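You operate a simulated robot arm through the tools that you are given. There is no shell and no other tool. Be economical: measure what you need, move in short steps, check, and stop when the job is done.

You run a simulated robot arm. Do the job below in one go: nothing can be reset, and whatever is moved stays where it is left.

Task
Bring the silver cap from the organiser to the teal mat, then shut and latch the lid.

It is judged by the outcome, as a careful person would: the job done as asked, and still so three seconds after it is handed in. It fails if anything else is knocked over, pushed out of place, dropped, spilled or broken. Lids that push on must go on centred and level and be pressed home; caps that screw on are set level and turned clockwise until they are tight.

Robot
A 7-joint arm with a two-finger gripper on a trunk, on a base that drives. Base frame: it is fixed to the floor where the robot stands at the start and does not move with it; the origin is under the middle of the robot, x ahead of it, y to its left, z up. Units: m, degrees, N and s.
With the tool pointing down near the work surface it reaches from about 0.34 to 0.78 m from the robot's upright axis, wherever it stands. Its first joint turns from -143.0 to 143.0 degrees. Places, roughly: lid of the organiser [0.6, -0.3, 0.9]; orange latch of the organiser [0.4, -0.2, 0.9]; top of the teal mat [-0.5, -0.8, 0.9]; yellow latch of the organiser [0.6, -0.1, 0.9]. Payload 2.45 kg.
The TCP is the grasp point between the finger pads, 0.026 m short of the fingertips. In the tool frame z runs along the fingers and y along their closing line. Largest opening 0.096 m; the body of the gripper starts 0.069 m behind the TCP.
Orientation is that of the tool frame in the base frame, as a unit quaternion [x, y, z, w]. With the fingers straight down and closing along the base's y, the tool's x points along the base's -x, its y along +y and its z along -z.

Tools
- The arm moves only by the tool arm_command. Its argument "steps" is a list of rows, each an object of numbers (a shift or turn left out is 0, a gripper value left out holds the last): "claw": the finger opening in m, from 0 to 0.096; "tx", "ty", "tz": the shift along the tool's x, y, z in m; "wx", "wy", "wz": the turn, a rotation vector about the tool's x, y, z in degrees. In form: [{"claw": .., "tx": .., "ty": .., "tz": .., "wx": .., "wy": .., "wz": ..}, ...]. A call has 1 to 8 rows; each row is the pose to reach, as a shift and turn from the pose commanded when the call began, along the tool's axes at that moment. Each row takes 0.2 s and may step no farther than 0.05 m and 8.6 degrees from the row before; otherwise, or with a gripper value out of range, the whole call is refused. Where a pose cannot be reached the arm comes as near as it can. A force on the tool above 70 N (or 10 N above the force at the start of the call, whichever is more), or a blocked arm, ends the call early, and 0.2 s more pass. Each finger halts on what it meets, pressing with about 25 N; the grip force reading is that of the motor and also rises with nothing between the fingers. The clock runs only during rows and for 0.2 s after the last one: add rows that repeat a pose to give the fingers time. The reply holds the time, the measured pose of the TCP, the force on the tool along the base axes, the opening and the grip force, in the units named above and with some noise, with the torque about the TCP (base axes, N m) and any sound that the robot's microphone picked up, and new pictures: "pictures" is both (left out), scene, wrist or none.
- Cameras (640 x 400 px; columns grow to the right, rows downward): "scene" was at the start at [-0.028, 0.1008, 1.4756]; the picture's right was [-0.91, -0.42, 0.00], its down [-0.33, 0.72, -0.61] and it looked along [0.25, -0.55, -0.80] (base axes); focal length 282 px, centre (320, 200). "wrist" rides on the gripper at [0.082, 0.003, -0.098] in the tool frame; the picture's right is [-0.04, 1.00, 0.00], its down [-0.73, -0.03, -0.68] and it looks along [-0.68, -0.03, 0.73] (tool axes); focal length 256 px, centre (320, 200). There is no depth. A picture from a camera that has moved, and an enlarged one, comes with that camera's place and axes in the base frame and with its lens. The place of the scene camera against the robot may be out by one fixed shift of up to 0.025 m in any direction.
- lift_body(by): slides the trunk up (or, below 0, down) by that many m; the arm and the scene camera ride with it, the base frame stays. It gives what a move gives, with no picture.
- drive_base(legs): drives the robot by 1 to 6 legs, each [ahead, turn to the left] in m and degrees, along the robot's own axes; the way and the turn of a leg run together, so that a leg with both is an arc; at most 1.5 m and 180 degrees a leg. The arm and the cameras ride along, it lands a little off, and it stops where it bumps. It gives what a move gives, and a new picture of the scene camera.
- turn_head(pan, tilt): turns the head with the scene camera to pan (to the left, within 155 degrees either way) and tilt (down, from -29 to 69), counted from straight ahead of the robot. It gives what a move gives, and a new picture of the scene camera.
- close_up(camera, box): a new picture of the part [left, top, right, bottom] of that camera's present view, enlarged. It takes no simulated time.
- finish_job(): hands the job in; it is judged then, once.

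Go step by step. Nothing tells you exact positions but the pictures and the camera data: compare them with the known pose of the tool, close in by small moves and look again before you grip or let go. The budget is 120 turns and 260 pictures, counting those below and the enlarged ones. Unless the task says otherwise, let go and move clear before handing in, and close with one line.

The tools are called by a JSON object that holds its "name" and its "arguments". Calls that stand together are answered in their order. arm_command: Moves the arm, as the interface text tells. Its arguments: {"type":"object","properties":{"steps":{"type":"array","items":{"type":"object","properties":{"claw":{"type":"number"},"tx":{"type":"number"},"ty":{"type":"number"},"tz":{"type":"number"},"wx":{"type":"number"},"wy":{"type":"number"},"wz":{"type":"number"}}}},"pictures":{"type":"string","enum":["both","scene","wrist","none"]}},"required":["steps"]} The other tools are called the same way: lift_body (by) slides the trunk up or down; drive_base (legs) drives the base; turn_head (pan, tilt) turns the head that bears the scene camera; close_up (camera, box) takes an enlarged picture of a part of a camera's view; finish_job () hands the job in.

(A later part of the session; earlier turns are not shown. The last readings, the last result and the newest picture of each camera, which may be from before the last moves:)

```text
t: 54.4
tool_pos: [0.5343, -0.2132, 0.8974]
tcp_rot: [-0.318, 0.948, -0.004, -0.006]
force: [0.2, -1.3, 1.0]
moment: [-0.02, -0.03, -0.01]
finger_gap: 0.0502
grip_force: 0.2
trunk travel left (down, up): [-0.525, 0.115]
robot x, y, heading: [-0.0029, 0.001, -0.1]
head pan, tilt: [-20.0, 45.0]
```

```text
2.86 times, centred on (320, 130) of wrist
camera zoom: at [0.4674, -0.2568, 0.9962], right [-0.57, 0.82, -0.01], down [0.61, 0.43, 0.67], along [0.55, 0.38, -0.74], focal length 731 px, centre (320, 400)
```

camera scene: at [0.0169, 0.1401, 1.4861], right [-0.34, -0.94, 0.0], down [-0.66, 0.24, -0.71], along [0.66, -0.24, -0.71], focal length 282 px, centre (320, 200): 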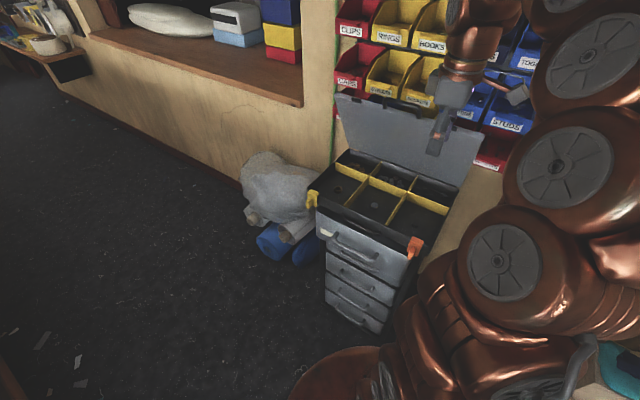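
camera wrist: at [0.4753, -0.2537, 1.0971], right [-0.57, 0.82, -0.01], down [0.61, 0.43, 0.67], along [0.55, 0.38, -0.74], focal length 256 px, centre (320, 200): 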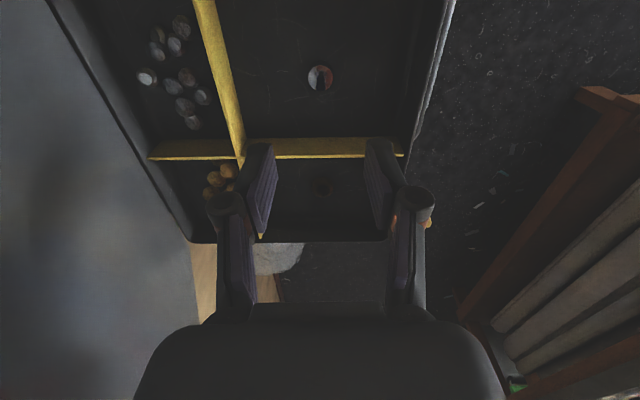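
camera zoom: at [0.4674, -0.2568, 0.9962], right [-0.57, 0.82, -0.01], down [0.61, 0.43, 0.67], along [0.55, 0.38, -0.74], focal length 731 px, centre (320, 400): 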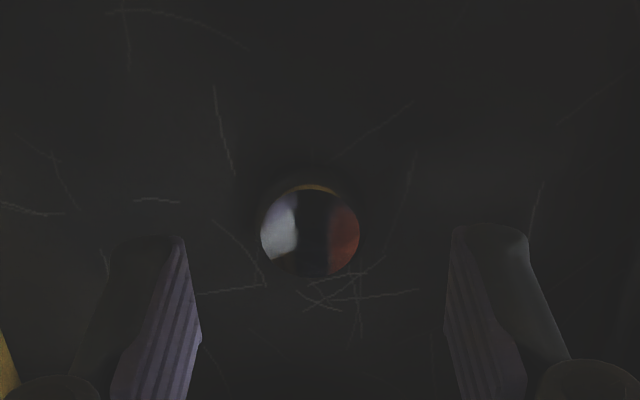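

{"name": "arm_command", "arguments": {"steps": [{"tz": 0.01, "claw": 0.045}, {"tz": 0.02, "claw": 0.04}, {"tz": 0.024, "claw": 0.04}, {"tz": 0.024}], "pictures": "none"}}

{"name": "close_up", "arguments": {"camera": "wrist", "box": [220, 80, 420, 220]}}

```text
t: 55.4
tool_pos: [0.5355, -0.2119, 0.8733]
tcp_rot: [-0.318, 0.948, -0.005, -0.005]
force: [0.1, 0.5, 0.6]
moment: [-0.01, 0.02, 0.04]
finger_gap: 0.0401
grip_force: 0.1
trunk travel left (down, up): [-0.525, 0.115]
robot x, y, heading: [-0.0017, -0.0022, -0.0]
head pan, tilt: [-20.0, 45.0]
```

```text
2.86 times, centred on (320, 150) of wrist
camera zoom: at [0.4683, -0.2563, 0.9726], right [-0.57, 0.82, -0.01], down [0.61, 0.43, 0.67], along [0.55, 0.38, -0.74], focal length 731 px, centre (320, 343)
```

zoom: 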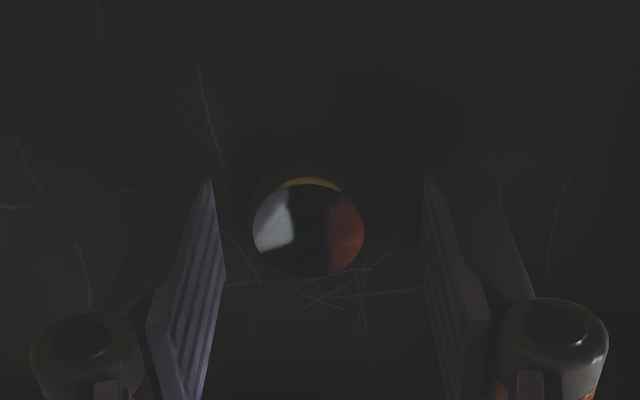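

{"name": "arm_command", "arguments": {"steps": [{"tz": 0.002}, {"tz": 0.004}, {"tz": 0.004}], "pictures": "none"}}

```text
t: 56.2
tool_pos: [0.5361, -0.2112, 0.8694]
tcp_rot: [-0.318, 0.948, -0.004, -0.005]
force: [0.0, -0.3, 0.4]
moment: [0.0, 0.01, -0.01]
finger_gap: 0.0402
grip_force: 0.2
trunk travel left (down, up): [-0.525, 0.115]
robot x, y, heading: [0.0025, 0.0014, -0.2]
head pan, tilt: [-20.0, 45.0]
```

{"name": "arm_command", "arguments": {"steps": [{"tz": 0.0015}, {"tz": 0.003}, {"tz": 0.003}], "pictures": "none"}}

{"name": "close_up", "arguments": {"camera": "wrist", "box": [220, 80, 420, 220]}}

```text
t: 57.0
tool_pos: [0.5349, -0.2114, 0.8667]
tcp_rot: [-0.318, 0.948, -0.004, -0.004]
force: [-0.3, -0.3, 0.4]
moment: [0.0, -0.01, 0.02]
finger_gap: 0.0399
grip_force: 0.0
trunk travel left (down, up): [-0.525, 0.115]
robot x, y, heading: [-0.0021, -0.0003, -0.3]
head pan, tilt: [-20.0, 45.0]
```

```text
2.86 times, centred on (320, 150) of wrist
camera zoom: at [0.4682, -0.2558, 0.9661], right [-0.57, 0.82, -0.01], down [0.61, 0.43, 0.67], along [0.55, 0.38, -0.74], focal length 731 px, centre (320, 343)
```

zoom: 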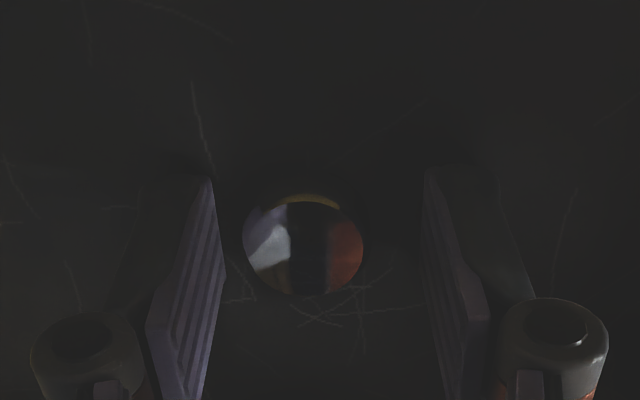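

{"name": "arm_command", "arguments": {"steps": [{"claw": 0.025, "ty": -0.002}, {"claw": 0.01, "ty": -0.002}, {"claw": 0.01, "ty": -0.002}, {"claw": 0.01, "ty": -0.002}, {"claw": 0.01, "ty": -0.002}], "pictures": "none"}}

{"name": "close_up", "arguments": {"camera": "wrist", "box": [220, 80, 420, 220]}}

```text
t: 58.2
tool_pos: [0.5371, -0.2137, 0.8668]
tcp_rot: [-0.318, 0.948, -0.004, -0.005]
force: [-0.9, -0.1, 1.9]
moment: [-0.01, 0.0, -0.02]
finger_gap: 0.0236
grip_force: 25.5
trunk travel left (down, up): [-0.525, 0.115]
robot x, y, heading: [-0.0005, -0.0021, -0.3]
head pan, tilt: [-20.0, 45.0]
```

```text
2.86 times, centred on (320, 150) of wrist
camera zoom: at [0.4693, -0.2572, 0.9661], right [-0.57, 0.82, -0.01], down [0.61, 0.43, 0.67], along [0.55, 0.38, -0.74], focal length 731 px, centre (320, 343)
```

zoom: 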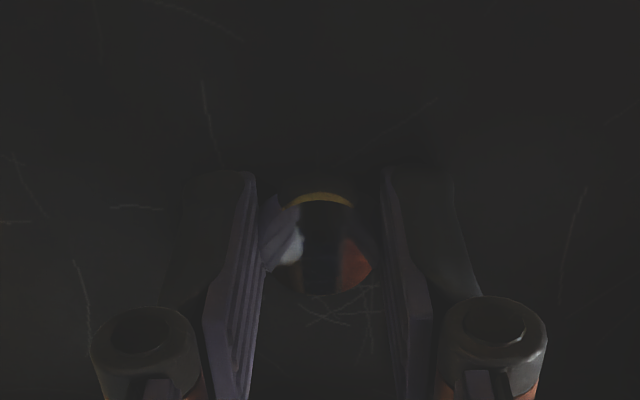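

The cap is gripped at a 23.6 mm opening. I'll lift it out.

{"name": "arm_command", "arguments": {"steps": [{"tz": -0.015}, {"tz": -0.04}, {"tz": -0.08}, {"tz": -0.12}, {"tz": -0.16}, {"tz": -0.16}]}}

{"name": "close_up", "arguments": {"camera": "wrist", "box": [220, 80, 420, 220]}}

```text
t: 59.6
tool_pos: [0.537, -0.2101, 1.0274]
tcp_rot: [-0.318, 0.948, -0.004, -0.005]
force: [0.2, -0.8, -0.2]
moment: [0.0, 0.01, -0.03]
finger_gap: 0.0234
grip_force: 25.3
trunk travel left (down, up): [-0.525, 0.115]
robot x, y, heading: [-0.001, -0.0028, -0.2]
head pan, tilt: [-20.0, 45.0]
camera scene: at [0.0169, 0.1401, 1.4861], right [-0.34, -0.94, 0.0], down [-0.66, 0.24, -0.71], along [0.66, -0.24, -0.71], focal length 282 px, centre (320, 200)
camera wrist: at [0.4699, -0.254, 1.1262], right [-0.57, 0.82, -0.01], down [0.61, 0.43, 0.67], along [0.55, 0.38, -0.74], focal length 256 px, centre (320, 200)
```

scene: 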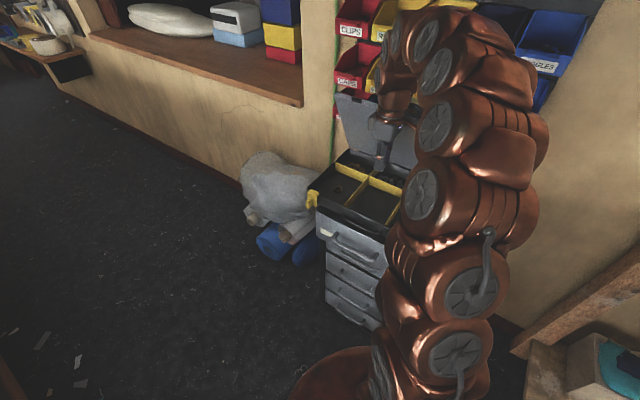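
wrist: 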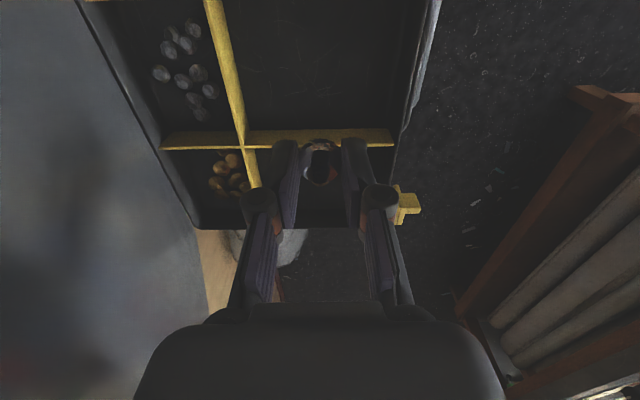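

```text
2.86 times, centred on (320, 150) of wrist
camera zoom: at [0.4699, -0.254, 1.1262], right [-0.57, 0.82, -0.01], down [0.61, 0.43, 0.67], along [0.55, 0.38, -0.74], focal length 731 px, centre (320, 343)
```

zoom: 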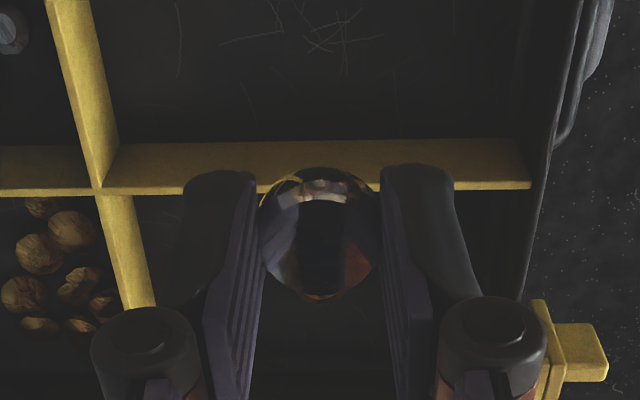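

The cap is held. I'll raise and tuck the arm, and look toward the bench before driving.

{"name": "arm_command", "arguments": {"steps": [{"tz": -0.045}, {"tz": -0.085, "ty": 0.02}, {"tz": -0.12, "ty": 0.05, "tx": 0.01}, {"tz": -0.15, "ty": 0.08, "tx": 0.02}, {"tz": -0.17, "ty": 0.11, "tx": 0.03}, {"tz": -0.17, "ty": 0.14, "tx": 0.04}, {"tz": -0.17, "ty": 0.17, "tx": 0.043}, {"tz": -0.17, "ty": 0.17, "tx": 0.043}], "pictures": "scene"}}

{"name": "turn_head", "arguments": {"pan": -110, "tilt": 50}}

```text
t: 61.4
tool_pos: [0.4022, -0.0979, 1.1946]
tcp_rot: [-0.319, 0.948, -0.004, -0.006]
force: [0.2, 0.5, 0.6]
moment: [-0.01, 0.01, 0.02]
finger_gap: 0.0231
grip_force: 25.2
trunk travel left (down, up): [-0.525, 0.115]
robot x, y, heading: [0.0043, 0.0031, -0.2]
head pan, tilt: [-20.0, 45.0]
camera scene: at [0.0168, 0.1402, 1.4861], right [-0.34, -0.94, 0.0], down [-0.66, 0.24, -0.71], along [0.66, -0.24, -0.71], focal length 282 px, centre (320, 200)
```

scene: 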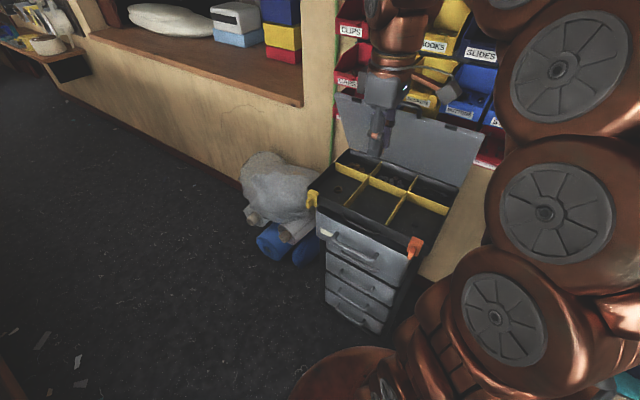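

```text
t: 63.0
tool_pos: [0.4015, -0.1005, 1.1948]
tcp_rot: [-0.319, 0.948, -0.004, -0.005]
force: [1.1, -0.1, 0.2]
moment: [0.02, -0.01, -0.01]
finger_gap: 0.0234
grip_force: 25.3
trunk travel left (down, up): [-0.525, 0.115]
robot x, y, heading: [0.0002, -0.0001, -0.0]
head pan, tilt: [-110.0, 50.0]
camera scene: at [-0.086, 0.0957, 1.4792], right [-0.94, 0.34, 0.0], down [0.26, 0.72, -0.64], along [-0.22, -0.6, -0.77], focal length 282 px, centre (320, 200)
```

scene: 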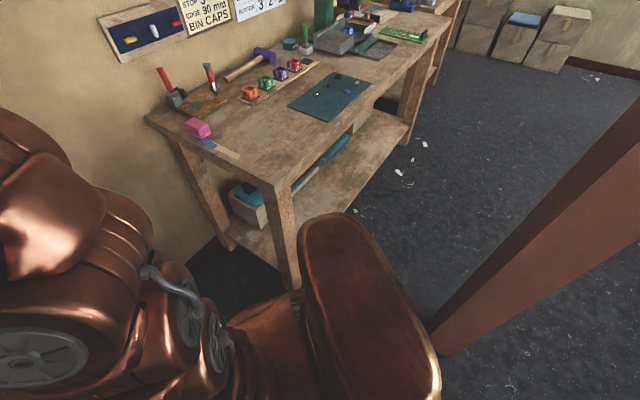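

{"name": "close_up", "arguments": {"camera": "scene", "box": [260, 50, 400, 140]}}

{"name": "drive_base", "arguments": {"legs": [[0, 25], [-0.4, 0], [0, -80]]}}

```text
4.44 times, centred on (330, 95) of scene
camera zoom: at [-0.086, 0.0957, 1.4792], right [-0.94, 0.34, 0.0], down [0.26, 0.72, -0.64], along [-0.22, -0.6, -0.77], focal length 1255 px, centre (276, 667)
```

zoom: 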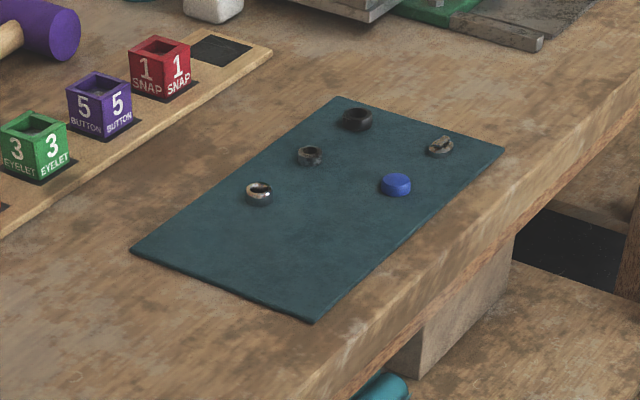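

```text
t: 70.3
tool_pos: [-0.2183, -0.5559, 1.1951]
tcp_rot: [0.161, 0.987, -0.002, -0.007]
force: [0.3, -1.3, 0.1]
moment: [0.01, 0.03, 0.01]
finger_gap: 0.0236
grip_force: 25.3
trunk travel left (down, up): [-0.525, 0.115]
robot x, y, heading: [-0.3606, -0.1631, -56.0]
head pan, tilt: [-110.0, 50.0]
camera scene: at [-0.3253, -0.0575, 1.4792], right [-0.25, 0.97, 0.0], down [0.74, 0.19, -0.64], along [-0.62, -0.16, -0.77], focal length 282 px, centre (320, 200)
```

scene: 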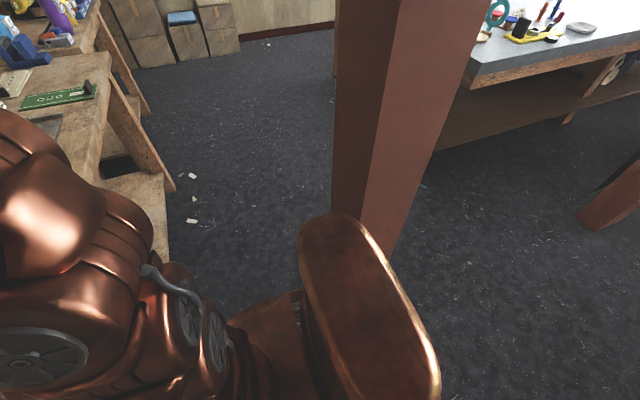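

The robot is parked by the bench. The mat's near-left area is free, around (-0.40, -0.77). I'll turn the head to it.

{"name": "turn_head", "arguments": {"pan": -45, "tilt": 50}}

```text
t: 71.6
tool_pos: [-0.2184, -0.5566, 1.1947]
tcp_rot: [0.16, 0.987, -0.002, -0.006]
force: [0.2, 0.4, 0.4]
moment: [-0.01, 0.01, 0.02]
finger_gap: 0.0235
grip_force: 25.0
trunk travel left (down, up): [-0.525, 0.115]
robot x, y, heading: [-0.3631, -0.1658, -55.6]
head pan, tilt: [-45.0, 50.0]
camera scene: at [-0.265, -0.1142, 1.4792], right [-0.98, 0.19, 0.0], down [0.14, 0.75, -0.64], along [-0.12, -0.63, -0.77], focal length 282 px, centre (320, 200)
```

scene: 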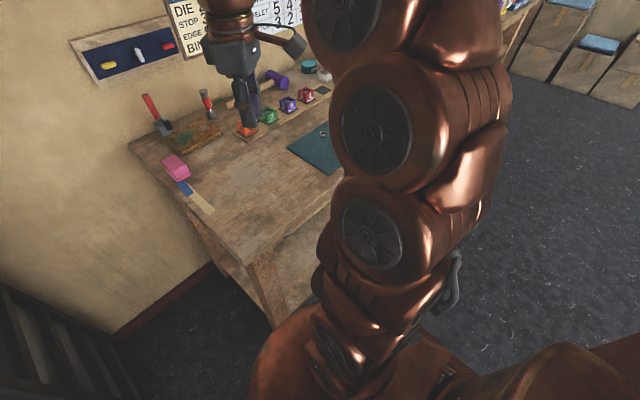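

{"name": "arm_command", "arguments": {"steps": [{"tx": 0.015, "ty": -0.037}, {"tx": 0.03, "ty": -0.075}, {"tx": 0.045, "ty": -0.112, "tz": 0.02}, {"tx": 0.06, "ty": -0.15, "tz": 0.04}, {"tx": 0.075, "ty": -0.185, "tz": 0.06}, {"tx": 0.09, "ty": -0.222, "tz": 0.08}, {"tx": 0.103, "ty": -0.259, "tz": 0.1}, {"tx": 0.103, "ty": -0.259, "tz": 0.115}]}}

```text
t: 73.4
tool_pos: [-0.398, -0.7691, 1.0847]
tcp_rot: [0.161, 0.987, -0.003, -0.007]
force: [-0.6, 0.1, 0.7]
moment: [-0.01, -0.02, -0.01]
finger_gap: 0.0235
grip_force: 25.5
trunk travel left (down, up): [-0.525, 0.115]
robot x, y, heading: [-0.3619, -0.1712, -55.7]
head pan, tilt: [-45.0, 50.0]
camera scene: at [-0.265, -0.1143, 1.4792], right [-0.98, 0.19, 0.0], down [0.14, 0.75, -0.64], along [-0.12, -0.63, -0.77], focal length 282 px, centre (320, 200)
camera wrist: at [-0.4744, -0.7391, 1.1834], right [0.36, 0.93, -0.01], down [0.7, -0.26, 0.67], along [0.62, -0.24, -0.74], focal length 256 px, centre (320, 200)
```

scene: 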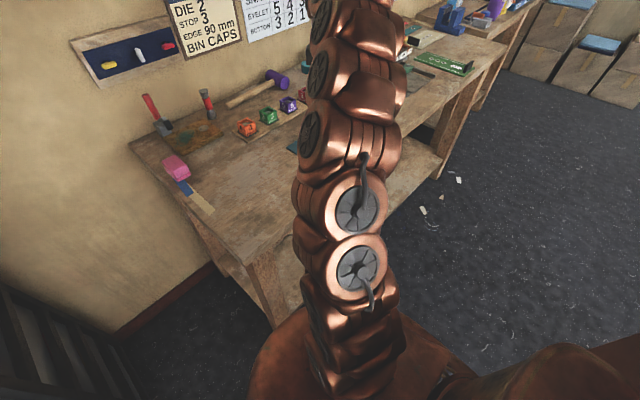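
wrist: 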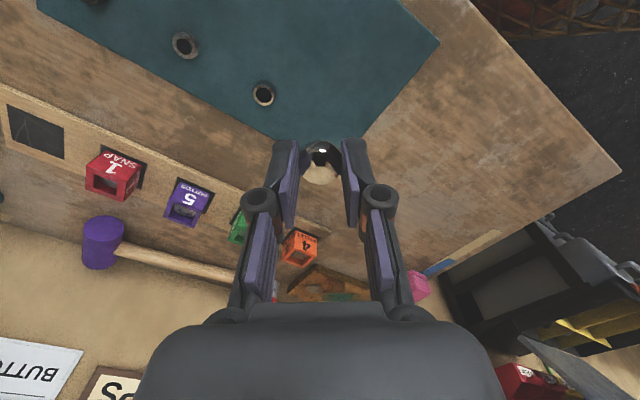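

{"name": "arm_command", "arguments": {"steps": [{"tx": 0.0284}, {"tx": 0.0284, "tz": 0.03}, {"tx": 0.0284, "tz": 0.06}, {"tx": 0.0284, "tz": 0.085}, {"tx": 0.0284, "tz": 0.085}], "pictures": "wrist"}}

```text
t: 74.6
tool_pos: [-0.4266, -0.759, 0.9977]
tcp_rot: [0.161, 0.987, -0.002, -0.006]
force: [0.0, -0.4, 0.2]
moment: [0.03, -0.02, -0.01]
finger_gap: 0.0232
grip_force: 24.7
trunk travel left (down, up): [-0.525, 0.115]
robot x, y, heading: [-0.3649, -0.1669, -55.9]
head pan, tilt: [-45.0, 50.0]
camera wrist: at [-0.5027, -0.7289, 1.0976], right [0.36, 0.93, -0.01], down [0.7, -0.26, 0.67], along [0.62, -0.24, -0.74], focal length 256 px, centre (320, 200)
```

wrist: 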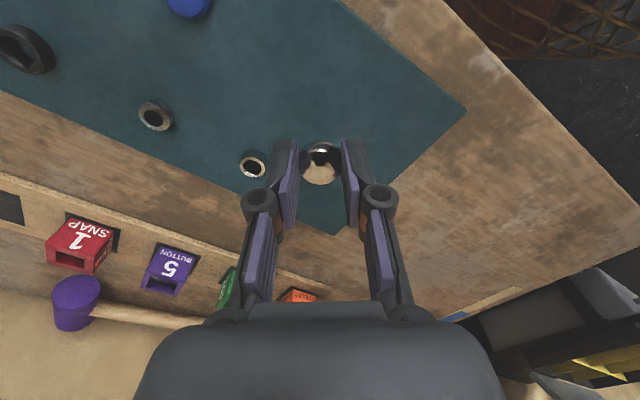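

The mat's top is at z≈0.903. I'll descend toward it, slowing near contact.

{"name": "arm_command", "arguments": {"steps": [{"tz": 0.02}, {"tz": 0.04}, {"tz": 0.055}, {"tz": 0.062}, {"tz": 0.062}], "pictures": "none"}}

{"name": "close_up", "arguments": {"camera": "wrist", "box": [200, 60, 440, 220]}}

```text
t: 75.8
tool_pos: [-0.4294, -0.7602, 0.9381]
tcp_rot: [0.16, 0.987, -0.002, -0.007]
force: [0.2, 0.3, 0.3]
moment: [0.03, -0.02, 0.03]
finger_gap: 0.0235
grip_force: 25.3
trunk travel left (down, up): [-0.525, 0.115]
robot x, y, heading: [-0.359, -0.1707, -55.8]
head pan, tilt: [-45.0, 50.0]
```

```text
2.50 times, centred on (320, 140) of wrist
camera zoom: at [-0.5044, -0.7297, 1.0363], right [0.36, 0.93, -0.01], down [0.69, -0.26, 0.67], along [0.62, -0.24, -0.74], focal length 640 px, centre (320, 350)
```

zoom: 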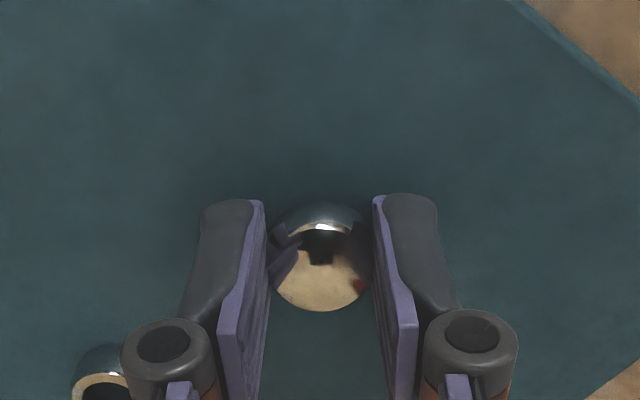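

{"name": "arm_command", "arguments": {"steps": [{"tz": 0.002}, {"tz": 0.004}, {"tz": 0.004}], "pictures": "none"}}

{"name": "arm_command", "arguments": {"steps": [{"tz": 0.0015}, {"tz": 0.003}, {"tz": 0.003}], "pictures": "none"}}

```text
t: 76.6
tool_pos: [-0.4288, -0.7621, 0.9329]
tcp_rot: [0.161, 0.987, -0.001, -0.006]
force: [0.4, -0.1, 0.5]
moment: [-0.02, 0.03, 0.03]
finger_gap: 0.0234
grip_force: 24.9
trunk travel left (down, up): [-0.525, 0.115]
robot x, y, heading: [-0.3637, -0.1704, -55.7]
head pan, tilt: [-45.0, 50.0]
```

```text
t: 77.4
tool_pos: [-0.429, -0.7614, 0.932]
tcp_rot: [0.162, 0.987, -0.004, -0.006]
force: [-1.0, -2.7, 23.4]
moment: [0.04, -0.09, 0.0]
finger_gap: 0.0234
grip_force: 24.6
trunk travel left (down, up): [-0.525, 0.115]
robot x, y, heading: [-0.3624, -0.1724, -55.7]
head pan, tilt: [-45.0, 50.0]
```

Contact with the mat at 23 N. I'll ease up slightly, open, and lift clear.

{"name": "arm_command", "arguments": {"steps": [{"tz": -0.002}, {"tz": -0.002, "claw": 0.03}, {"tz": -0.002, "claw": 0.04}, {"tz": -0.002, "claw": 0.04}, {"tz": -0.03}, {"tz": -0.06}, {"tz": -0.1}, {"tz": -0.14}], "pictures": "wrist"}}

{"name": "close_up", "arguments": {"camera": "wrist", "box": [200, 20, 440, 180]}}

```text
t: 79.2
tool_pos: [-0.428, -0.7626, 1.0717]
tcp_rot: [0.161, 0.987, -0.002, -0.006]
force: [-0.6, -0.1, 0.1]
moment: [0.0, -0.03, -0.03]
finger_gap: 0.0402
grip_force: 0.1
trunk travel left (down, up): [-0.525, 0.115]
robot x, y, heading: [-0.3635, -0.1675, -55.6]
head pan, tilt: [-45.0, 50.0]
camera wrist: at [-0.5033, -0.7316, 1.1697], right [0.36, 0.93, -0.01], down [0.7, -0.26, 0.67], along [0.62, -0.24, -0.74], focal length 256 px, centre (320, 200)
```

wrist: 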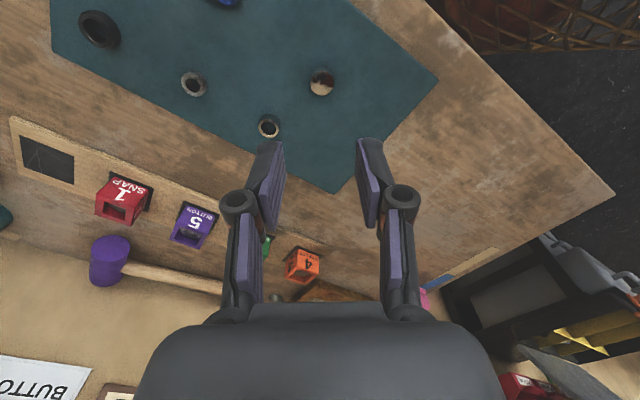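

```text
2.50 times, centred on (320, 100) of wrist
camera zoom: at [-0.5033, -0.7316, 1.1697], right [0.36, 0.93, -0.01], down [0.7, -0.26, 0.67], along [0.62, -0.24, -0.74], focal length 640 px, centre (320, 450)
```

zoom: 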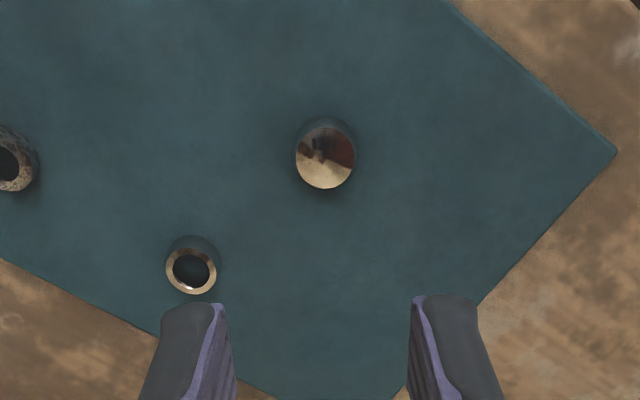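

The cap stands upright on the mat, clear of the other parts. I'll tuck the arm and drive back.

{"name": "arm_command", "arguments": {"steps": [{"tz": -0.05}, {"tz": -0.09, "ty": 0.02}, {"tz": -0.123, "ty": 0.05, "tx": -0.02}, {"tz": -0.123, "ty": 0.09, "tx": -0.04}, {"tz": -0.123, "ty": 0.13, "tx": -0.06}, {"tz": -0.123, "ty": 0.175, "tx": -0.08}, {"tz": -0.123, "ty": 0.22, "tx": -0.1}, {"tz": -0.123, "ty": 0.263, "tx": -0.12}], "pictures": "none"}}

{"name": "drive_base", "arguments": {"legs": [[0, 80.5], [0.4, 0], [0, -25]]}}

{"name": "turn_head", "arguments": {"pan": -20, "tilt": 45}}

```text
t: 81.0
tool_pos: [-0.228, -0.5491, 1.1881]
tcp_rot: [0.162, 0.987, -0.002, -0.006]
force: [0.3, 0.4, -0.3]
moment: [0.02, -0.01, -0.01]
finger_gap: 0.04
grip_force: 0.0
trunk travel left (down, up): [-0.525, 0.115]
robot x, y, heading: [-0.3622, -0.1705, -55.7]
head pan, tilt: [-45.0, 50.0]
```

```text
t: 88.3
tool_pos: [0.381, -0.0917, 1.1888]
tcp_rot: [-0.328, 0.945, -0.004, -0.005]
force: [0.1, -0.4, -0.1]
moment: [0.0, 0.02, 0.02]
finger_gap: 0.0399
grip_force: 0.1
trunk travel left (down, up): [-0.525, 0.115]
robot x, y, heading: [-0.0098, 0.0036, 1.3]
head pan, tilt: [-45.0, 50.0]
camera scene: at [-0.0184, 0.1172, 1.4792], right [-0.69, -0.72, 0.0], down [-0.55, 0.53, -0.64], along [0.46, -0.45, -0.77], focal length 282 px, centre (320, 200)
```

scene: 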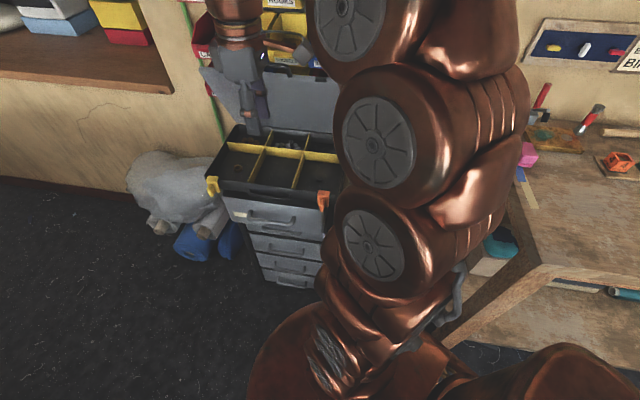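

```text
t: 89.2
tool_pos: [0.3807, -0.0911, 1.1886]
tcp_rot: [-0.328, 0.945, -0.004, -0.004]
force: [0.9, -0.9, 0.3]
moment: [0.0, 0.0, -0.01]
finger_gap: 0.0397
grip_force: 0.0
trunk travel left (down, up): [-0.525, 0.115]
robot x, y, heading: [-0.0103, 0.0042, 1.2]
head pan, tilt: [-20.0, 45.0]
camera scene: at [0.003, 0.1441, 1.4861], right [-0.32, -0.95, 0.0], down [-0.67, 0.23, -0.71], along [0.67, -0.23, -0.71], focal length 282 px, centre (320, 200)
```

scene: 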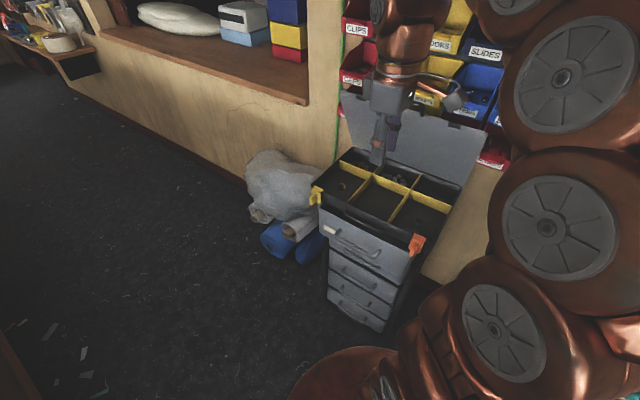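

The lid is still open. I'll drive about 5 cm closer to gain reach, then approach the handle again.

{"name": "drive_base", "arguments": {"legs": [[0.05, -1.3]]}}

```text
t: 90.1
tool_pos: [0.4287, -0.0999, 1.1887]
tcp_rot: [-0.317, 0.948, -0.004, -0.005]
force: [-0.4, 0.5, -0.5]
moment: [0.0, -0.02, -0.02]
finger_gap: 0.04
grip_force: 0.0
trunk travel left (down, up): [-0.525, 0.115]
robot x, y, heading: [0.0387, 0.0035, -0.4]
head pan, tilt: [-20.0, 45.0]
camera scene: at [0.0563, 0.1441, 1.4861], right [-0.35, -0.94, 0.0], down [-0.66, 0.24, -0.71], along [0.66, -0.24, -0.71], focal length 282 px, centre (320, 200)
```

scene: 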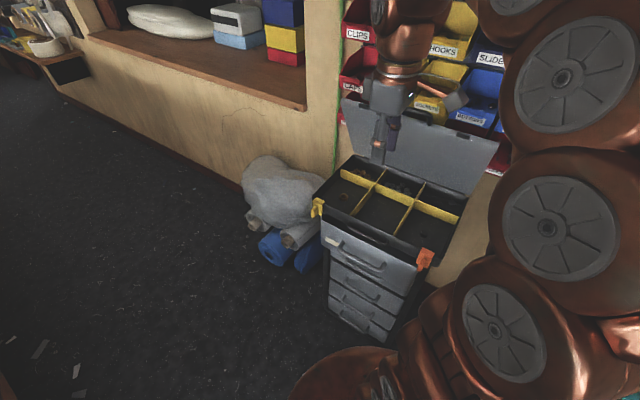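

{"name": "arm_command", "arguments": {"steps": [{"tz": -0.03, "claw": 0.05}, {"tx": -0.005, "ty": -0.035, "tz": -0.046, "wx": 8}, {"tx": -0.01, "ty": -0.07, "tz": -0.046, "wx": 16}, {"tx": -0.0187, "ty": -0.1, "tz": -0.046, "wx": 23.5}, {"tx": -0.0187, "ty": -0.1269, "tz": -0.046, "wx": 23.5}, {"tx": -0.0187, "ty": -0.1269, "tz": -0.046, "wx": 23.5}]}}

{"name": "close_up", "arguments": {"camera": "scene", "box": [310, 50, 510, 200]}}

```text
t: 91.5
tool_pos: [0.5213, -0.1894, 1.2349]
tcp_rot: [-0.311, 0.928, -0.197, 0.061]
force: [0.6, -0.6, 0.2]
moment: [0.03, 0.04, -0.02]
finger_gap: 0.0499
grip_force: 0.1
trunk travel left (down, up): [-0.525, 0.115]
robot x, y, heading: [0.0393, 0.0023, -0.2]
head pan, tilt: [-20.0, 45.0]
camera scene: at [0.0566, 0.144, 1.4861], right [-0.34, -0.94, 0.0], down [-0.66, 0.24, -0.71], along [0.66, -0.24, -0.71], focal length 282 px, centre (320, 200)
camera wrist: at [0.4305, -0.2036, 1.3244], right [-0.52, 0.75, -0.4], down [0.44, 0.64, 0.62], along [0.73, 0.15, -0.67], focal length 256 px, centre (320, 200)
```

scene: 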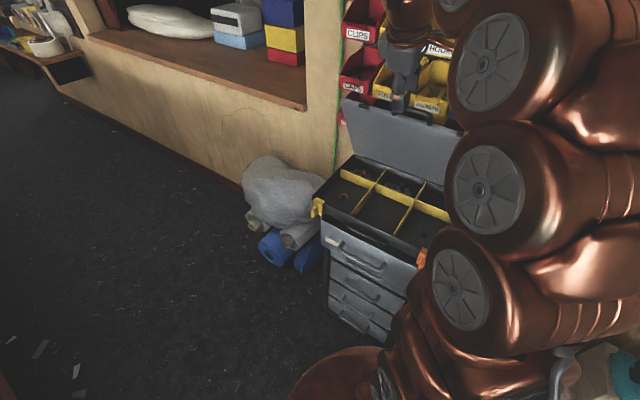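
wrist: 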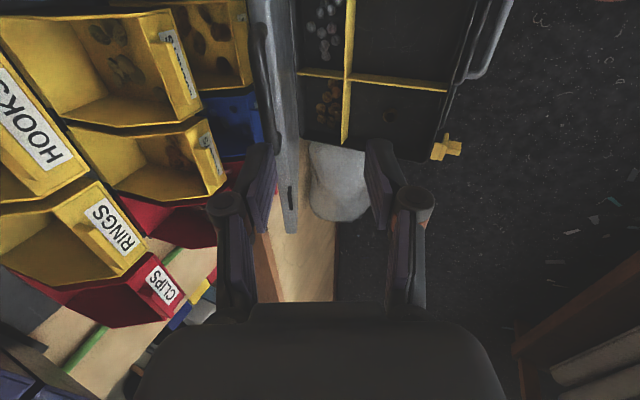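

```text
2.67 times, centred on (410, 125) of scene
camera zoom: at [0.0566, 0.144, 1.4861], right [-0.34, -0.94, 0.0], down [-0.66, 0.24, -0.71], along [0.66, -0.24, -0.71], focal length 753 px, centre (80, 400)
```

zoom: 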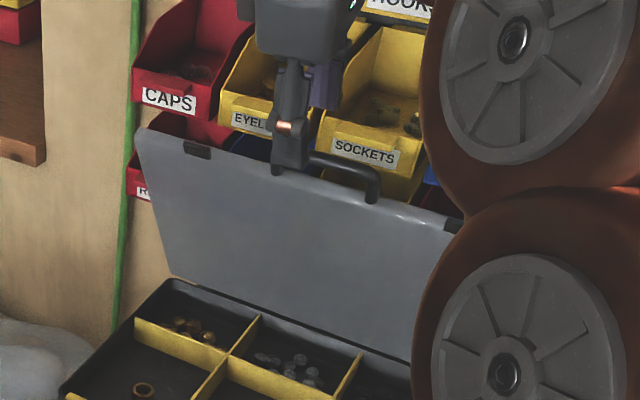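

The bar is at about n −0.556, z 1.133. I'll move in line with it, then slide the fingers over it.

{"name": "arm_command", "arguments": {"steps": [{"ty": -0.024}, {"ty": -0.048}, {"ty": -0.048, "tz": 0.03}, {"ty": -0.048, "tz": 0.06}, {"ty": -0.048, "tz": 0.08}, {"ty": -0.048, "tz": 0.08}], "pictures": "wrist"}}

```text
t: 92.9
tool_pos: [0.5661, -0.2504, 1.1798]
tcp_rot: [-0.312, 0.927, -0.198, 0.06]
force: [-0.3, -0.1, -0.6]
moment: [0.0, -0.01, -0.01]
finger_gap: 0.0501
grip_force: 0.1
trunk travel left (down, up): [-0.525, 0.115]
robot x, y, heading: [0.0369, 0.0049, -0.2]
head pan, tilt: [-20.0, 45.0]
camera wrist: at [0.4751, -0.2643, 1.2698], right [-0.52, 0.75, -0.4], down [0.44, 0.64, 0.62], along [0.73, 0.15, -0.67], focal length 256 px, centre (320, 200)
```

wrist: 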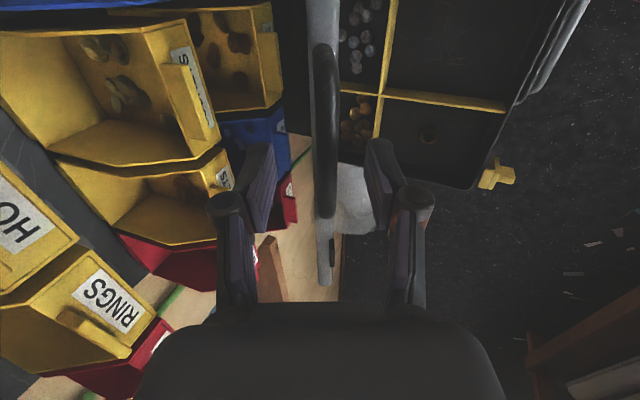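

{"name": "arm_command", "arguments": {"steps": [{"tz": 0.02}, {"tz": 0.045}, {"tz": 0.045}, {"tz": 0.045, "claw": 0.02}, {"tz": 0.045, "claw": 0.0}, {"tz": 0.045, "claw": 0.0}, {"tz": 0.045, "claw": 0.0}], "pictures": "wrist"}}

```text
t: 94.5
tool_pos: [0.5768, -0.2659, 1.1402]
tcp_rot: [-0.311, 0.928, -0.197, 0.059]
force: [1.3, -0.1, -0.2]
moment: [-0.19, -0.35, -1.02]
finger_gap: 0.0174
grip_force: 42.9
trunk travel left (down, up): [-0.525, 0.115]
robot x, y, heading: [0.0376, 0.0023, -0.3]
head pan, tilt: [-20.0, 45.0]
camera wrist: at [0.4857, -0.2788, 1.2291], right [-0.52, 0.75, -0.4], down [0.44, 0.64, 0.62], along [0.73, 0.15, -0.67], focal length 256 px, centre (320, 200)
```

wrist: 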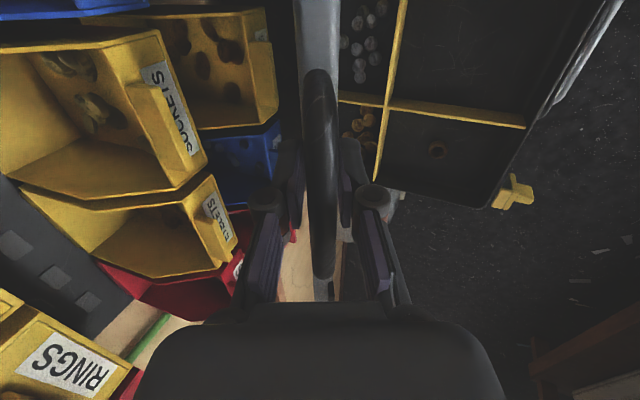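

Gripped. I'll begin closing along the arc, levelling the tool as it goes.

{"name": "arm_command", "arguments": {"steps": [{"ty": 0.013, "tz": 0.003, "wx": -2}, {"ty": 0.0258, "tz": 0.0061, "wx": -4}, {"ty": 0.036, "tz": 0.007, "wx": -6}, {"ty": 0.0469, "tz": 0.0077, "wx": -8}, {"ty": 0.0469, "tz": 0.0077, "wx": -8}]}}

```text
t: 95.7
tool_pos: [0.553, -0.2355, 1.112]
tcp_rot: [-0.315, 0.939, -0.131, 0.038]
force: [16.7, -7.6, -5.2]
moment: [-1.57, -3.01, 0.1]
finger_gap: 0.0255
grip_force: 44.7
trunk travel left (down, up): [-0.525, 0.115]
robot x, y, heading: [0.0383, 0.0001, 0.0]
head pan, tilt: [-20.0, 45.0]
camera scene: at [0.058, 0.1433, 1.4859], right [-0.35, -0.94, 0.0], down [-0.66, 0.24, -0.71], along [0.66, -0.24, -0.71], focal length 282 px, centre (320, 200)
camera wrist: at [0.4706, -0.258, 1.207], right [-0.55, 0.79, -0.27], down [0.5, 0.57, 0.65], along [0.67, 0.22, -0.71], focal length 256 px, centre (320, 200)
```

scene: 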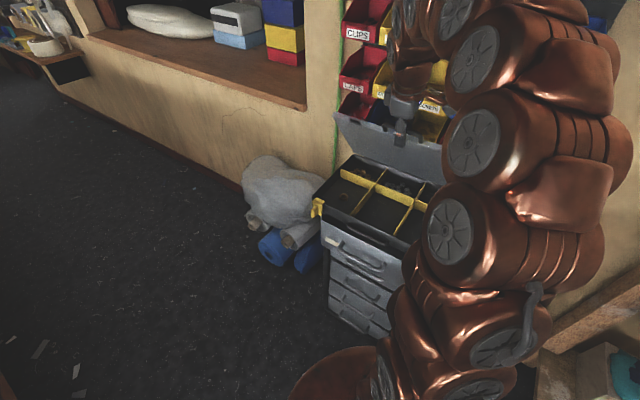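
wrist: 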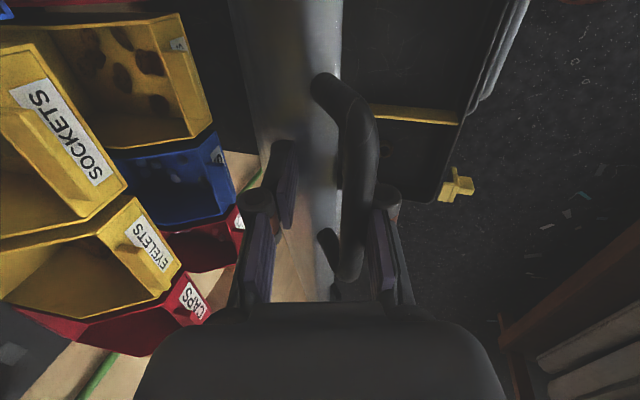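

The fingertips are prying on the lid edge. I'll loosen and see whether the lid holds here.

{"name": "arm_command", "arguments": {"steps": [{"claw": 0.045}, {"claw": 0.045}, {"claw": 0.045}], "pictures": "wrist"}}

```text
t: 96.5
tool_pos: [0.5522, -0.2341, 1.1128]
tcp_rot: [-0.316, 0.939, -0.132, 0.038]
force: [-0.5, 0.6, -0.1]
moment: [0.03, -0.02, 0.01]
finger_gap: 0.0452
grip_force: 0.2
trunk travel left (down, up): [-0.525, 0.115]
robot x, y, heading: [0.0399, 0.002, -0.0]
head pan, tilt: [-20.0, 45.0]
camera wrist: at [0.4691, -0.2573, 1.2082], right [-0.55, 0.79, -0.27], down [0.5, 0.57, 0.65], along [0.67, 0.22, -0.71], focal length 256 px, centre (320, 200)
```

wrist: 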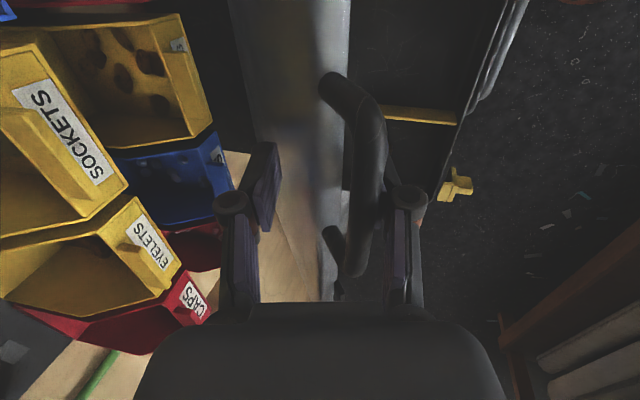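

The lid holds by hinge friction. I'll regrip the bar near the fingertips with the tool vertical.

{"name": "arm_command", "arguments": {"steps": [{"ty": 0.008}, {"ty": 0.016, "tz": -0.014}, {"ty": 0.016, "tz": -0.014, "wx": -8}, {"ty": 0.016, "tz": -0.014, "wx": -15.5}, {"ty": 0.016, "tz": -0.014, "wx": -15.5}], "pictures": "wrist"}}

```text
t: 97.7
tool_pos: [0.5408, -0.2192, 1.1227]
tcp_rot: [-0.317, 0.948, -0.004, -0.005]
force: [-0.8, 1.0, -0.1]
moment: [0.03, -0.01, 0.02]
finger_gap: 0.0457
grip_force: 0.2
trunk travel left (down, up): [-0.525, 0.115]
robot x, y, heading: [0.0393, 0.0064, 0.1]
head pan, tilt: [-20.0, 45.0]
camera wrist: at [0.4734, -0.2631, 1.2221], right [-0.57, 0.82, 0.0], down [0.61, 0.43, 0.67], along [0.55, 0.38, -0.74], focal length 256 px, centre (320, 200)
```

wrist: 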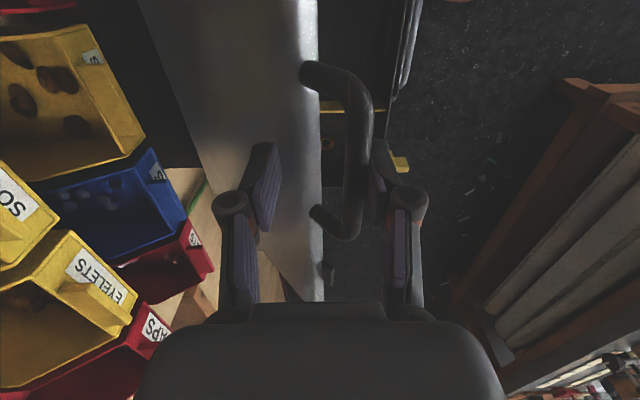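

{"name": "arm_command", "arguments": {"steps": [{"ty": 0.011}, {"ty": 0.022}, {"ty": 0.022, "tz": 0.01}, {"ty": 0.022, "tz": 0.02}, {"ty": 0.022, "tz": 0.02, "claw": 0.02}, {"ty": 0.022, "tz": 0.02, "claw": 0.0}, {"ty": 0.022, "tz": 0.02, "claw": 0.0}, {"ty": 0.022, "tz": 0.02, "claw": 0.0}], "pictures": "wrist"}}

```text
t: 99.5
tool_pos: [0.5271, -0.2013, 1.105]
tcp_rot: [-0.316, 0.949, -0.006, -0.003]
force: [-3.3, 4.5, 14.0]
moment: [-1.26, -0.98, -0.83]
finger_gap: 0.0384
grip_force: 44.3
trunk travel left (down, up): [-0.525, 0.115]
robot x, y, heading: [0.0372, 0.0013, 0.1]
head pan, tilt: [-20.0, 45.0]
camera wrist: at [0.4594, -0.2458, 1.2031], right [-0.57, 0.82, -0.01], down [0.61, 0.43, 0.67], along [0.56, 0.38, -0.74], focal length 256 px, centre (320, 200)
```

wrist: 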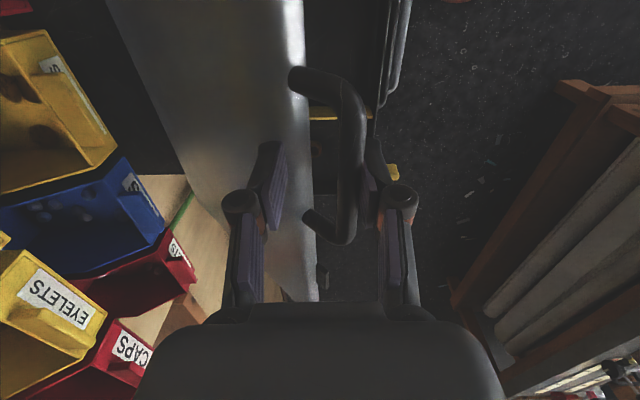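

The inner finger rests on the lid itself. Since the lid stays where it's left, I'll just push it down with closed fingers.

{"name": "arm_command", "arguments": {"steps": [{"claw": 0.06}, {"claw": 0.06}, {"claw": 0.06, "tz": -0.04}, {"claw": 0.06, "tz": -0.08}, {"claw": 0.0, "tz": -0.08}, {"claw": 0.0, "tz": -0.08}, {"claw": 0.0, "tz": -0.08}, {"claw": 0.0, "tz": -0.08}]}}

```text
t: 101.3
tool_pos: [0.5293, -0.2021, 1.1836]
tcp_rot: [-0.317, 0.948, -0.005, -0.006]
force: [-0.3, -0.3, -0.5]
moment: [0.02, -0.02, -0.01]
finger_gap: 0.0
grip_force: 25.2
trunk travel left (down, up): [-0.525, 0.115]
robot x, y, heading: [0.043, 0.0026, -0.3]
head pan, tilt: [-20.0, 45.0]
camera scene: at [0.0565, 0.144, 1.4861], right [-0.34, -0.94, 0.0], down [-0.66, 0.24, -0.71], along [0.66, -0.24, -0.71], focal length 282 px, centre (320, 200)
camera wrist: at [0.4612, -0.2456, 1.282], right [-0.57, 0.82, -0.01], down [0.61, 0.43, 0.67], along [0.55, 0.38, -0.74], focal length 256 px, centre (320, 200)
```

scene: 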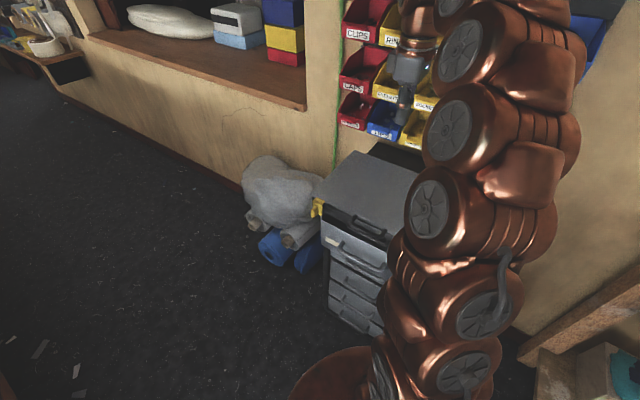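
wrist: 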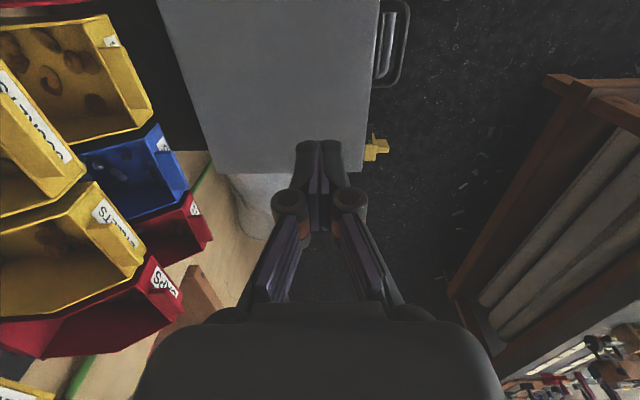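

The lid swung down closed on its own. I'll check how it's seated.

{"name": "close_up", "arguments": {"camera": "scene", "box": [300, 140, 440, 250]}}

{"name": "close_up", "arguments": {"camera": "wrist", "box": [150, 0, 450, 200]}}

```text
3.64 times, centred on (370, 195) of scene
camera zoom: at [0.0565, 0.144, 1.4861], right [-0.34, -0.94, 0.0], down [-0.66, 0.24, -0.71], along [0.66, -0.24, -0.71], focal length 1027 px, centre (138, 218)
```

zoom: 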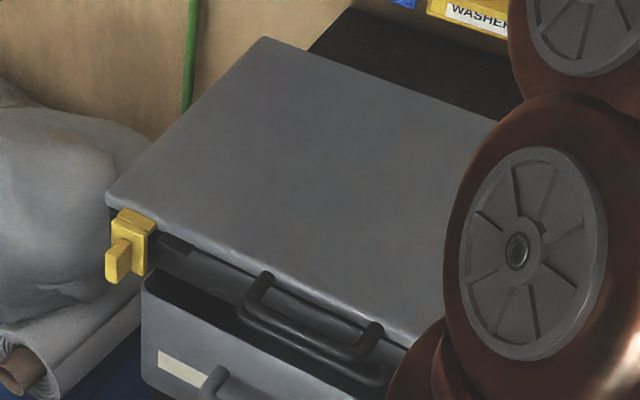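

```text
2.00 times, centred on (300, 100) of wrist
camera zoom: at [0.4612, -0.2456, 1.282], right [-0.57, 0.82, -0.01], down [0.61, 0.43, 0.67], along [0.55, 0.38, -0.74], focal length 512 px, centre (360, 400)
```

zoom: 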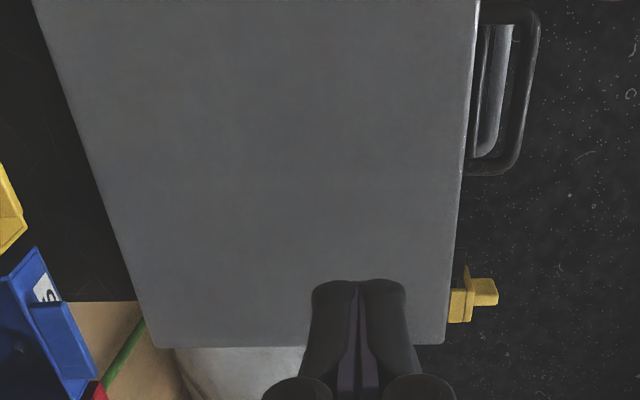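

{"name": "arm_command", "arguments": {"steps": [{"ty": 0.04, "tz": 0.01}, {"ty": 0.04, "tz": 0.06}, {"ty": 0.04, "tz": 0.11}, {"ty": 0.04, "tz": 0.16}, {"ty": 0.04, "tz": 0.2}, {"ty": 0.04, "tz": 0.235}, {"ty": 0.04, "tz": 0.243}, {"ty": 0.04, "tz": 0.243}], "pictures": "none"}}

{"name": "arm_command", "arguments": {"steps": [{"tz": 0.003}, {"tz": 0.006}, {"tz": 0.009}, {"tz": 0.012}, {"tz": 0.015}, {"tz": 0.018}], "pictures": "wrist"}}

```text
t: 103.1
tool_pos: [0.5043, -0.1736, 0.9391]
tcp_rot: [-0.317, 0.948, -0.004, -0.004]
force: [-0.3, -0.1, 0.2]
moment: [-0.01, -0.03, -0.01]
finger_gap: 0.0002
grip_force: 24.7
trunk travel left (down, up): [-0.525, 0.115]
robot x, y, heading: [0.0396, 0.0052, -0.3]
head pan, tilt: [-20.0, 45.0]
```

```text
t: 104.5
tool_pos: [0.5013, -0.1723, 0.9229]
tcp_rot: [-0.317, 0.948, -0.006, -0.004]
force: [-2.2, 0.7, 18.6]
moment: [0.13, -0.13, 0.12]
finger_gap: 0.006
grip_force: 28.7
trunk travel left (down, up): [-0.525, 0.115]
robot x, y, heading: [0.041, 0.0037, -0.4]
head pan, tilt: [-20.0, 45.0]
camera wrist: at [0.4345, -0.2156, 1.0224], right [-0.57, 0.82, -0.01], down [0.61, 0.43, 0.67], along [0.56, 0.38, -0.74], focal length 256 px, centre (320, 200)
```

wrist: 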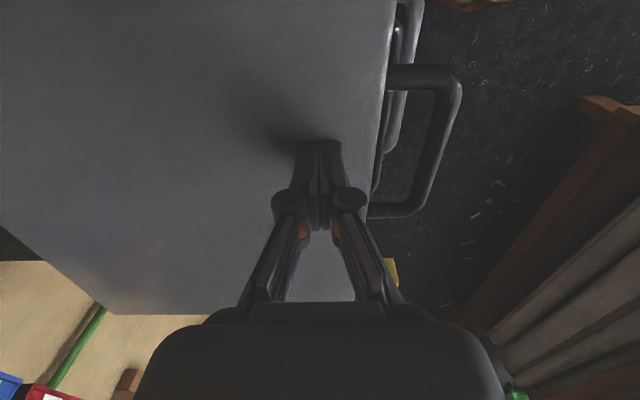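

The lid is seated. Now I'll turn the gripper back for the latches.

{"name": "arm_command", "arguments": {"steps": [{"tz": -0.04}, {"tz": -0.085, "wz": 8}, {"tz": -0.085, "wz": 16}, {"tz": -0.085, "wz": 24}, {"tz": -0.085, "wz": 32}, {"tz": -0.085, "wz": 40}, {"tz": -0.085, "wz": 48}, {"tz": -0.085, "wz": 56}], "pictures": "none"}}

{"name": "arm_command", "arguments": {"steps": [{"wz": 8, "claw": 0.06}, {"wz": 16}, {"wz": 24}, {"wz": 32}, {"wz": 35.1}, {"wz": 35.1}], "pictures": "wrist"}}

```text
t: 106.3
tool_pos: [0.5023, -0.1696, 1.0081]
tcp_rot: [0.166, 0.986, -0.007, -0.001]
force: [0.8, 0.0, 0.4]
moment: [0.02, 0.0, 0.0]
finger_gap: 0.0001
grip_force: 28.3
trunk travel left (down, up): [-0.525, 0.115]
robot x, y, heading: [0.0396, 0.0022, 0.0]
head pan, tilt: [-20.0, 45.0]
```

```text
t: 107.7
tool_pos: [0.5026, -0.1713, 1.006]
tcp_rot: [0.456, 0.89, -0.007, 0.0]
force: [-0.2, 0.9, -0.5]
moment: [0.0, 0.01, 0.0]
finger_gap: 0.06
grip_force: 0.1
trunk travel left (down, up): [-0.525, 0.115]
robot x, y, heading: [0.0387, 0.0071, -0.3]
head pan, tilt: [-20.0, 45.0]
camera wrist: at [0.4578, -0.1005, 1.1043], right [0.83, 0.55, -0.01], down [0.41, -0.6, 0.68], along [0.37, -0.57, -0.73], focal length 256 px, centre (320, 200)
```

wrist: 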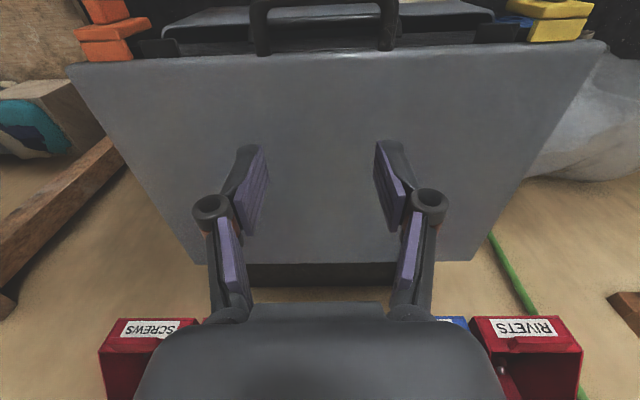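

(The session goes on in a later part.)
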